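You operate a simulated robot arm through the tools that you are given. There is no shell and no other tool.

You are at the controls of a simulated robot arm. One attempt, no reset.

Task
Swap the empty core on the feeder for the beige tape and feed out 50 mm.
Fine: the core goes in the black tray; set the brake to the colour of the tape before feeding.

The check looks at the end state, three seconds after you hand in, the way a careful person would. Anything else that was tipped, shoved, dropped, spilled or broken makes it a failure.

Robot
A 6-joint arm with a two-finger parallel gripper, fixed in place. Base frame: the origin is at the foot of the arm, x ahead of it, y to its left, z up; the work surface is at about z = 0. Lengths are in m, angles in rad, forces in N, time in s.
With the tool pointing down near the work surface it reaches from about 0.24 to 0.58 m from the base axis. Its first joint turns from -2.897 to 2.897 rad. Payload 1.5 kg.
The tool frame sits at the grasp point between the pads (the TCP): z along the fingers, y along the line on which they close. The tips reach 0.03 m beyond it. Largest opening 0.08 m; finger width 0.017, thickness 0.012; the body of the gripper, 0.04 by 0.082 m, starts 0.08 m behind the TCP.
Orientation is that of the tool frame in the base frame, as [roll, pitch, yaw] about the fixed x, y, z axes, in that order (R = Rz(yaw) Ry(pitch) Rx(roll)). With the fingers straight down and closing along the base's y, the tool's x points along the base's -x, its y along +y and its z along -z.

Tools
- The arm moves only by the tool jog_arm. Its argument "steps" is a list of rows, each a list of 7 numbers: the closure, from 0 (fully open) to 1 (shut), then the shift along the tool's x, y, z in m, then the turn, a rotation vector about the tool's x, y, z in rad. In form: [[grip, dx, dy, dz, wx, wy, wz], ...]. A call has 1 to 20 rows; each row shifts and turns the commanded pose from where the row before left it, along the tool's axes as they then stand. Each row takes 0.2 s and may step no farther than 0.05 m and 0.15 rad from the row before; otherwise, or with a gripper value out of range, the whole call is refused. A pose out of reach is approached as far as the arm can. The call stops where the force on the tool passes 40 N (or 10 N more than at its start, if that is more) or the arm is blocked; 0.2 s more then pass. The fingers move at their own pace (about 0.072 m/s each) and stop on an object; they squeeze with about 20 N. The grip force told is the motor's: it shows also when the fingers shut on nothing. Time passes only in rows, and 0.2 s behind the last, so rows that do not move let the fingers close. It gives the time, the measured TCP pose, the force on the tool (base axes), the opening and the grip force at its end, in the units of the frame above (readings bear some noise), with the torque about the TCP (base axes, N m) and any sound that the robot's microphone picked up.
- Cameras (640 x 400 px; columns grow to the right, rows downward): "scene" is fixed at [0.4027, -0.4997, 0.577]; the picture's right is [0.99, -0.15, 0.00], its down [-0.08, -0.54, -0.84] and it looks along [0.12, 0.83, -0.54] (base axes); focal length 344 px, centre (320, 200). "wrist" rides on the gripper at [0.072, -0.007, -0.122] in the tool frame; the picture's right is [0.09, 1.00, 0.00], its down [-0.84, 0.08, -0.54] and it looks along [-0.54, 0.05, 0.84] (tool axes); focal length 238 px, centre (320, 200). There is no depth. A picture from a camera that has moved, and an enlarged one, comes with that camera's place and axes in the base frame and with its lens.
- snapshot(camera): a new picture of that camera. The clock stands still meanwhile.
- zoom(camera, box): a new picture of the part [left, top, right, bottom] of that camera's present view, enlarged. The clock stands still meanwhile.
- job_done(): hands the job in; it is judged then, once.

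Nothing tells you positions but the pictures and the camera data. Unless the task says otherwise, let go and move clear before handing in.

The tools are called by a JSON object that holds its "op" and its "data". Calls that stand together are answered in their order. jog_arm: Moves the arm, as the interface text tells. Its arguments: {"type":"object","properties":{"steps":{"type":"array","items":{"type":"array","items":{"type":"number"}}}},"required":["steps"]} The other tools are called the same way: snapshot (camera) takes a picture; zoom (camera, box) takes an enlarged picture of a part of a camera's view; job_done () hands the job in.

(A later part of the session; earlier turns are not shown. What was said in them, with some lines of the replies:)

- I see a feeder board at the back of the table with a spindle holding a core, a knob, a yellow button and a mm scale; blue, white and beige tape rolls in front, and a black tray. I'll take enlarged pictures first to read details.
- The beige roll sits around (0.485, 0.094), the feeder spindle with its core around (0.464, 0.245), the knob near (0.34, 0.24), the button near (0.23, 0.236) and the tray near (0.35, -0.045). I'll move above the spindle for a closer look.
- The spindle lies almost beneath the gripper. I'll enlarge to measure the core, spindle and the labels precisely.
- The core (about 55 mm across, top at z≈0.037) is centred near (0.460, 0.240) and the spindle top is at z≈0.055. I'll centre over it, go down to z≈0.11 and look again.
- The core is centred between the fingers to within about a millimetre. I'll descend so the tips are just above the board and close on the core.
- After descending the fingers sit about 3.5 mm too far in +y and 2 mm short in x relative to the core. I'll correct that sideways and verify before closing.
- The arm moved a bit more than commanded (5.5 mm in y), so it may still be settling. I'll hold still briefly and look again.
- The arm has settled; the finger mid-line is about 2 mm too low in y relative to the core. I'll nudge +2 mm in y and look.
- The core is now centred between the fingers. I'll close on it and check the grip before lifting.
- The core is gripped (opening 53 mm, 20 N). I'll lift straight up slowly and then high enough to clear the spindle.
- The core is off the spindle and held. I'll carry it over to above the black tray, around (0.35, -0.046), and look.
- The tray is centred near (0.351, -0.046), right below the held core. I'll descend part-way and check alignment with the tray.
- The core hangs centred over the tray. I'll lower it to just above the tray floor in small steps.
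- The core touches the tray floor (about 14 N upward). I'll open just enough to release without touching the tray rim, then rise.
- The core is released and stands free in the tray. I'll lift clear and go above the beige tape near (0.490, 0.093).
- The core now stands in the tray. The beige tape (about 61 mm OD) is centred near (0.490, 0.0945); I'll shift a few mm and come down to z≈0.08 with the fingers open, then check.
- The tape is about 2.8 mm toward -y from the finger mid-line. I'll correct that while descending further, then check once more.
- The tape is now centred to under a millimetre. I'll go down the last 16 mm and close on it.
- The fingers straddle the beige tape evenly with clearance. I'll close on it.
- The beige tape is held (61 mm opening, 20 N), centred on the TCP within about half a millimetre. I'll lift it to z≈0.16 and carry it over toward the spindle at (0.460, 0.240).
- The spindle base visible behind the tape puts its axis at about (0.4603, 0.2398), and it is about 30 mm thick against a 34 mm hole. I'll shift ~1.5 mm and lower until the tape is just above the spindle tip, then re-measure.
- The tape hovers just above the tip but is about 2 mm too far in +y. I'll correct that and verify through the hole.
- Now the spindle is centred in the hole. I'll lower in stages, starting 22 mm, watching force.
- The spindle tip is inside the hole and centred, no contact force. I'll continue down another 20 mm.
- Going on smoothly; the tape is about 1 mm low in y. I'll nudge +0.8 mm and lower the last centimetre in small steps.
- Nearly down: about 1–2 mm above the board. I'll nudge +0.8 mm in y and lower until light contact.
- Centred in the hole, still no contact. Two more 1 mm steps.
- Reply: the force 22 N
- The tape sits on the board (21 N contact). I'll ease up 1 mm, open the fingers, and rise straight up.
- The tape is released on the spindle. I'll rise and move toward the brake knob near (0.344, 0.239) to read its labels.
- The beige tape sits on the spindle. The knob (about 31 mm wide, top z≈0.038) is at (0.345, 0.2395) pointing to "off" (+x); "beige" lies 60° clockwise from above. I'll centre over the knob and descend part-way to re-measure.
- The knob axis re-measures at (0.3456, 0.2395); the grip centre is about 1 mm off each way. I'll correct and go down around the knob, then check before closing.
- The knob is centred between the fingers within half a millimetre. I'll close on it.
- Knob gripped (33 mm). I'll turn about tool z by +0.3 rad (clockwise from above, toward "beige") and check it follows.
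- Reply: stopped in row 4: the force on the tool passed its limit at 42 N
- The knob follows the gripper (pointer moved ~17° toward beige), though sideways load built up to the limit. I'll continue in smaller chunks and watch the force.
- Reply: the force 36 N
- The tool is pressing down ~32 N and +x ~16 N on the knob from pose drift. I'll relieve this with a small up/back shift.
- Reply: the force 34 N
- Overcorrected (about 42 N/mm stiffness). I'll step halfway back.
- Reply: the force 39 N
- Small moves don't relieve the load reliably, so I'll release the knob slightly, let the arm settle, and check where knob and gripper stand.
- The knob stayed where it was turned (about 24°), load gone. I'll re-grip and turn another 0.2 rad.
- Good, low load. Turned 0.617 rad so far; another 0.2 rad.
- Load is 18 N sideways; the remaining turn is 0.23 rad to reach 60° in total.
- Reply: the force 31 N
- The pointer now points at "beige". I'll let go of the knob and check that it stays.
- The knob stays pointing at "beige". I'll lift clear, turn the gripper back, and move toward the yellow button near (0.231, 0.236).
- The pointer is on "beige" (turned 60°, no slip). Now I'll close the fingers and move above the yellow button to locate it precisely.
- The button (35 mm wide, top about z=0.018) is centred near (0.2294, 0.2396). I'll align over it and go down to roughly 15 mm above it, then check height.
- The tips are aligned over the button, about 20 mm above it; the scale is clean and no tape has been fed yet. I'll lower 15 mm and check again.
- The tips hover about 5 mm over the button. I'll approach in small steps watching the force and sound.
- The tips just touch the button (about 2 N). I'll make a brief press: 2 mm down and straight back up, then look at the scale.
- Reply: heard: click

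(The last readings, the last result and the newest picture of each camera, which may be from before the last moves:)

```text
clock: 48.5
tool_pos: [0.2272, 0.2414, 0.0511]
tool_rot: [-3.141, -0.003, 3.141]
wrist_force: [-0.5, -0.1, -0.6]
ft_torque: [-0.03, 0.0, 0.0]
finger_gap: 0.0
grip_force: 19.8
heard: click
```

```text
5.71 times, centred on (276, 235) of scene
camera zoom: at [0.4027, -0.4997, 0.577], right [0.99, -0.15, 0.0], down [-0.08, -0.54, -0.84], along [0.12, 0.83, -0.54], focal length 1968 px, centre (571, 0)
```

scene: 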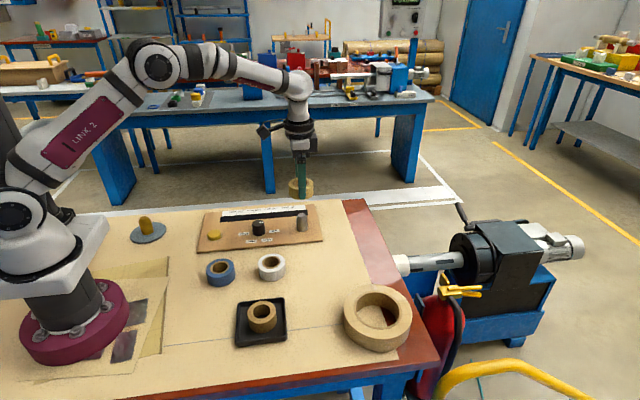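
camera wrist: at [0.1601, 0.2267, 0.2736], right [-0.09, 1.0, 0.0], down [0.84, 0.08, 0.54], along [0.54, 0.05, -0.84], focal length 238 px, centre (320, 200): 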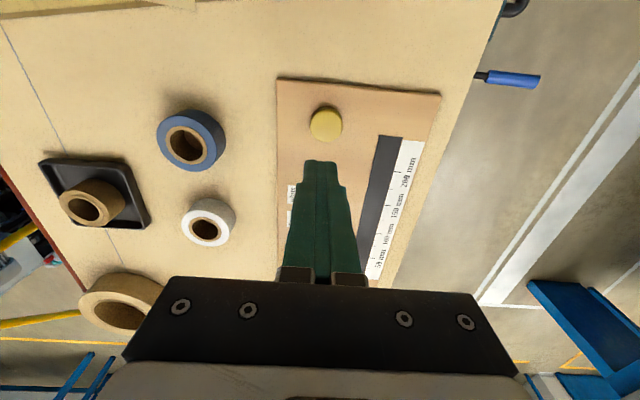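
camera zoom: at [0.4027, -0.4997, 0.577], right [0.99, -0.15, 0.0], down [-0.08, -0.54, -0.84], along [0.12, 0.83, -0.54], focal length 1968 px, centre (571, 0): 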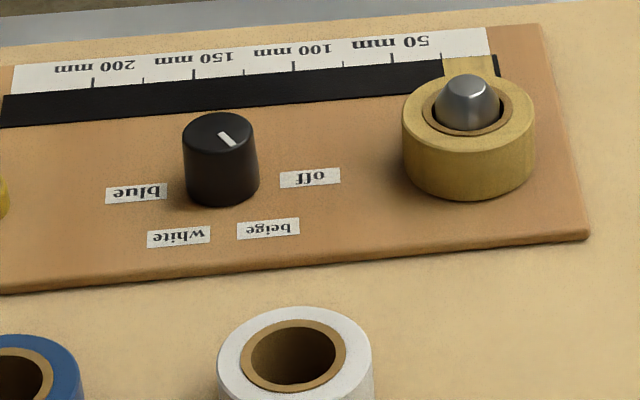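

A click was heard and a beige strip has appeared on the track. I'll enlarge the scale to read how far it came.

{"op": "zoom", "data": {"camera": "scene", "box": [272, 200, 320, 230]}}

{"op": "zoom", "data": {"camera": "scene", "box": [190, 210, 238, 240]}}

```text
13.33 times, centred on (296, 215) of scene
camera zoom: at [0.4027, -0.4997, 0.577], right [0.99, -0.15, 0.0], down [-0.08, -0.54, -0.84], along [0.12, 0.83, -0.54], focal length 4592 px, centre (640, 0)
```

zoom: 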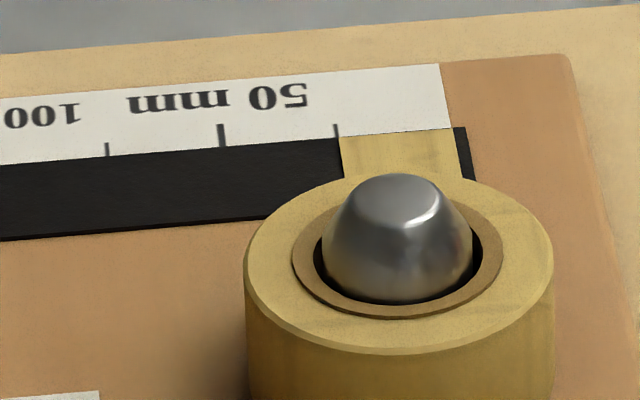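

```text
13.33 times, centred on (214, 225) of scene
camera zoom: at [0.4027, -0.4997, 0.577], right [0.99, -0.15, 0.0], down [-0.08, -0.54, -0.84], along [0.12, 0.83, -0.54], focal length 4592 px, centre (1733, -133)
```

zoom: 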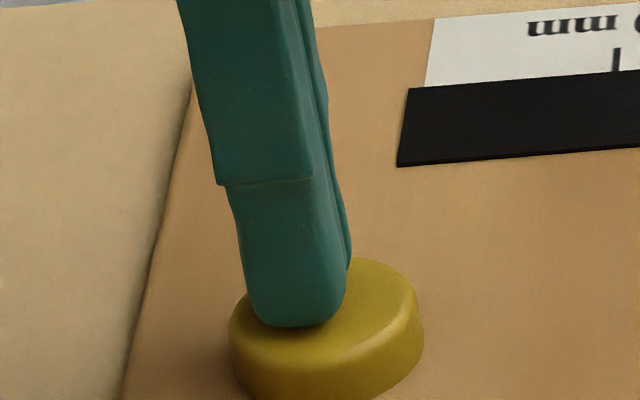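

The strip's end is at the 25 mm tick after one press. Before pressing again, I'll let a moment pass to see whether it is still moving.

{"op": "jog_arm", "data": {"steps": [[1, 0, 0, 0, 0, 0, 0], [1, 0, 0, 0, 0, 0, 0]]}}

{"op": "zoom", "data": {"camera": "scene", "box": [272, 200, 320, 230]}}

```text
clock: 49.1
tool_pos: [0.2266, 0.2407, 0.0524]
tool_rot: [3.141, 0.002, 3.14]
wrist_force: [-0.6, 0.2, -0.5]
ft_torque: [0.01, 0.01, -0.01]
finger_gap: 0.0
grip_force: 20.1
```

```text
13.33 times, centred on (296, 215) of scene
camera zoom: at [0.4027, -0.4997, 0.577], right [0.99, -0.15, 0.0], down [-0.08, -0.54, -0.84], along [0.12, 0.83, -0.54], focal length 4592 px, centre (640, 0)
```

zoom: 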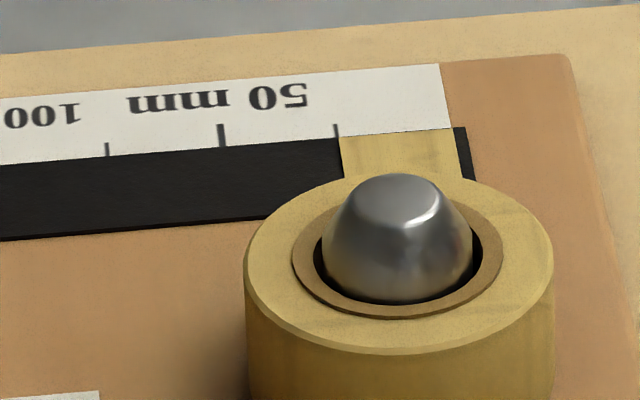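

The feed has stopped at 25 mm, so one press gives 25 mm. I'll repeat the same brief press once.

{"op": "jog_arm", "data": {"steps": [[1, 0, 0, 0.003, 0, 0, 0], [1, 0, 0, 0.002, 0, 0, 0], [1, 0, 0, -0.005, 0, 0, 0]]}}

{"op": "zoom", "data": {"camera": "scene", "box": [272, 200, 320, 230]}}

```text
clock: 49.9
tool_pos: [0.2286, 0.2414, 0.0513]
tool_rot: [3.141, -0.002, -3.142]
wrist_force: [-0.1, -0.5, 0.0]
ft_torque: [-0.02, -0.04, -0.03]
finger_gap: 0.0
grip_force: 19.8
heard: click
```

```text
13.33 times, centred on (296, 215) of scene
camera zoom: at [0.4027, -0.4997, 0.577], right [0.99, -0.15, 0.0], down [-0.08, -0.54, -0.84], along [0.12, 0.83, -0.54], focal length 4592 px, centre (640, 0)
```

zoom: 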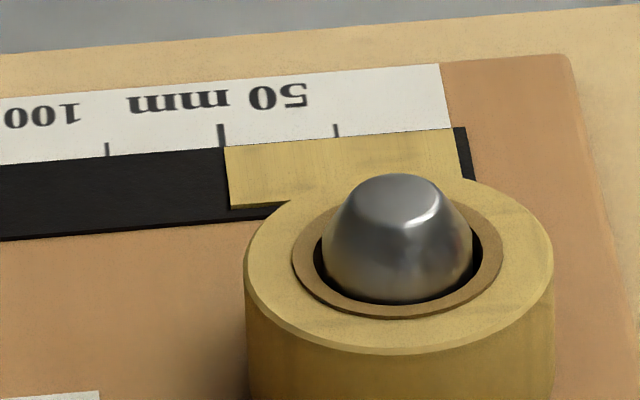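

The strip now ends at the 50 mm tick. I'll lift straight up clear of the button and check the whole scene.

{"op": "jog_arm", "data": {"steps": [[1, 0, 0, -0.02, 0, 0, 0], [1, 0, 0, -0.04, 0, 0, 0], [1, 0, 0, -0.045, 0, 0, 0], [1, 0, 0, -0.045, 0, 0, 0], [0.5, 0, 0, 0, 0, 0, 0], [0.5, 0, 0, 0, 0, 0, 0]]}}

{"op": "snapshot", "data": {"camera": "scene"}}

{"op": "snapshot", "data": {"camera": "wrist"}}

{"op": "zoom", "data": {"camera": "scene", "box": [190, 195, 350, 295]}}

{"op": "zoom", "data": {"camera": "scene", "box": [220, 280, 300, 360]}}

```text
clock: 51.3
tool_pos: [0.2281, 0.2404, 0.2018]
tool_rot: [-3.141, -0.001, -3.141]
wrist_force: [-0.5, -0.8, -0.4]
ft_torque: [0.02, -0.02, -0.01]
finger_gap: 0.0399
grip_force: 0.1
```

```text
taken
```

scene: 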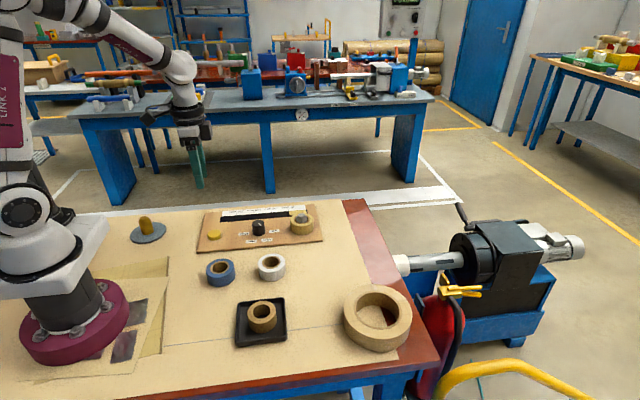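

```text
taken
camera wrist: at [0.157, 0.2337, 0.323], right [-0.09, 1.0, 0.0], down [0.84, 0.08, 0.54], along [0.54, 0.05, -0.84], focal length 238 px, centre (320, 200)
```

wrist: 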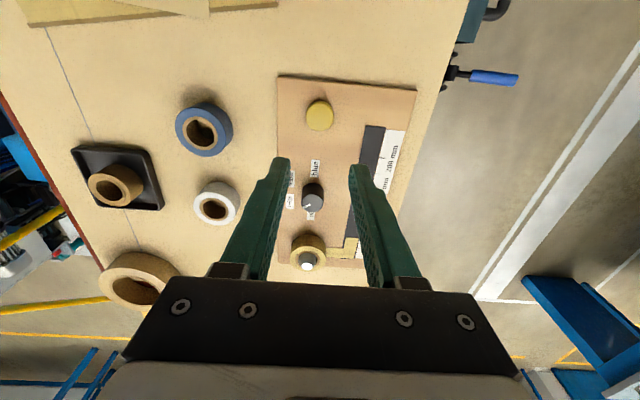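

```text
4.00 times, centred on (270, 245) of scene
camera zoom: at [0.4027, -0.4997, 0.577], right [0.99, -0.15, 0.0], down [-0.08, -0.54, -0.84], along [0.12, 0.83, -0.54], focal length 1378 px, centre (520, 20)
```

zoom: 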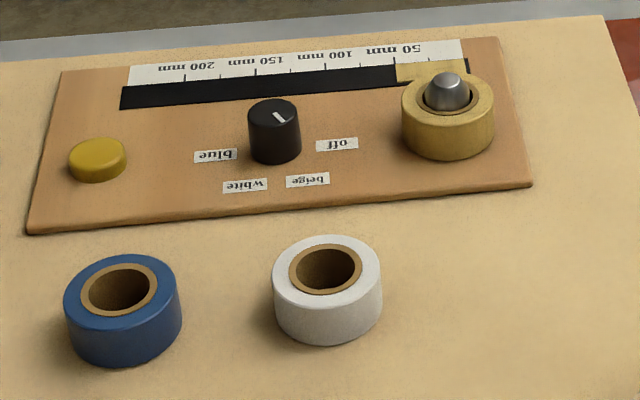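

```text
5.00 times, centred on (260, 320) of scene
camera zoom: at [0.4027, -0.4997, 0.577], right [0.99, -0.15, 0.0], down [-0.08, -0.54, -0.84], along [0.12, 0.83, -0.54], focal length 1722 px, centre (620, -400)
```

zoom: 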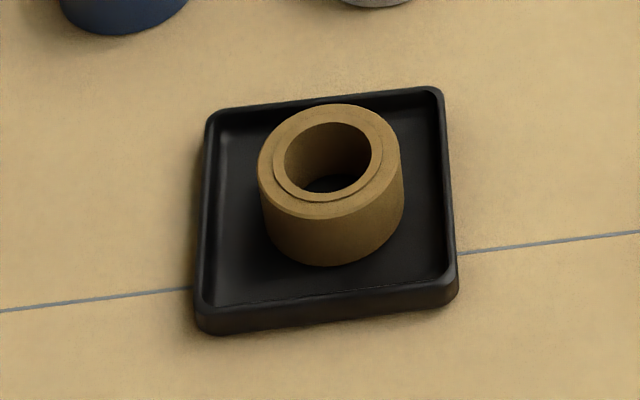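

Everything looks in place: core in the tray, beige tape on the spindle, 50 mm fed. One last close look at the knob pointer and the strip from above.

{"op": "zoom", "data": {"camera": "wrist", "box": [272, 165, 352, 215]}}

{"op": "zoom", "data": {"camera": "scene", "box": [272, 200, 320, 230]}}

```text
8.00 times, centred on (312, 190) of wrist
camera zoom: at [0.157, 0.2337, 0.323], right [-0.09, 1.0, 0.0], down [0.84, 0.08, 0.54], along [0.54, 0.05, -0.84], focal length 1907 px, centre (384, 280)
```

zoom: 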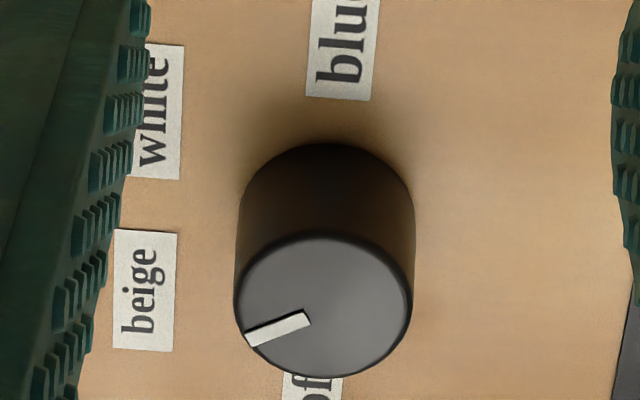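

```text
13.33 times, centred on (296, 215) of scene
camera zoom: at [0.4027, -0.4997, 0.577], right [0.99, -0.15, 0.0], down [-0.08, -0.54, -0.84], along [0.12, 0.83, -0.54], focal length 4592 px, centre (640, 0)
```

zoom: 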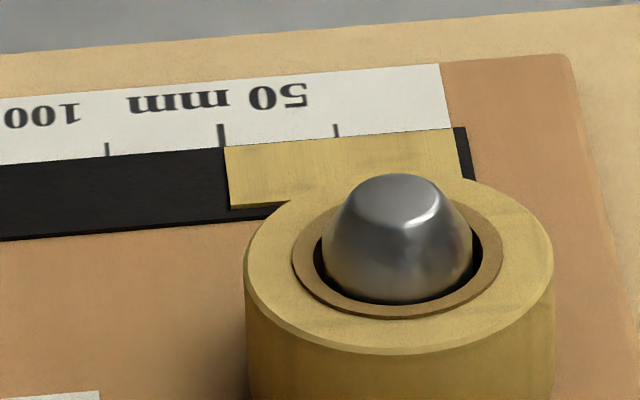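

The pointer lies at −61° against the "beige" label at −60°. The strip ends at the 50 mm tick, the core stands in the tray, and the arm is clear with nothing else disturbed. I'm handing in.

{"op": "job_done", "data": {}}

```text
The job is handed in.
```

The feeder now carries the beige tape, and 50 mm is fed out. I handed the job in after checking each point in close-up pictures.

- **Empty core:** it stands upright near the middle of the black tray.
- **Beige tape:** it is seated on the spindle, resting on the board.
- **Brake:** I turned the knob from "off" to "beige" before any feeding. The pointer measured about 1° from the label.
- **Feed:** two presses of the yellow button, each giving one click and 25 mm. The strip ends at the 50 mm tick.

While I turned the knob, the sideways force on the gripper briefly passed the 40 N limit and stopped one move. I let go, gripped the knob again and finished the turn. The knob stayed where it was set. In the final pictures the other rolls, tray and board were where they started. The gripper was about 0.2 m above the table, clear of everything.
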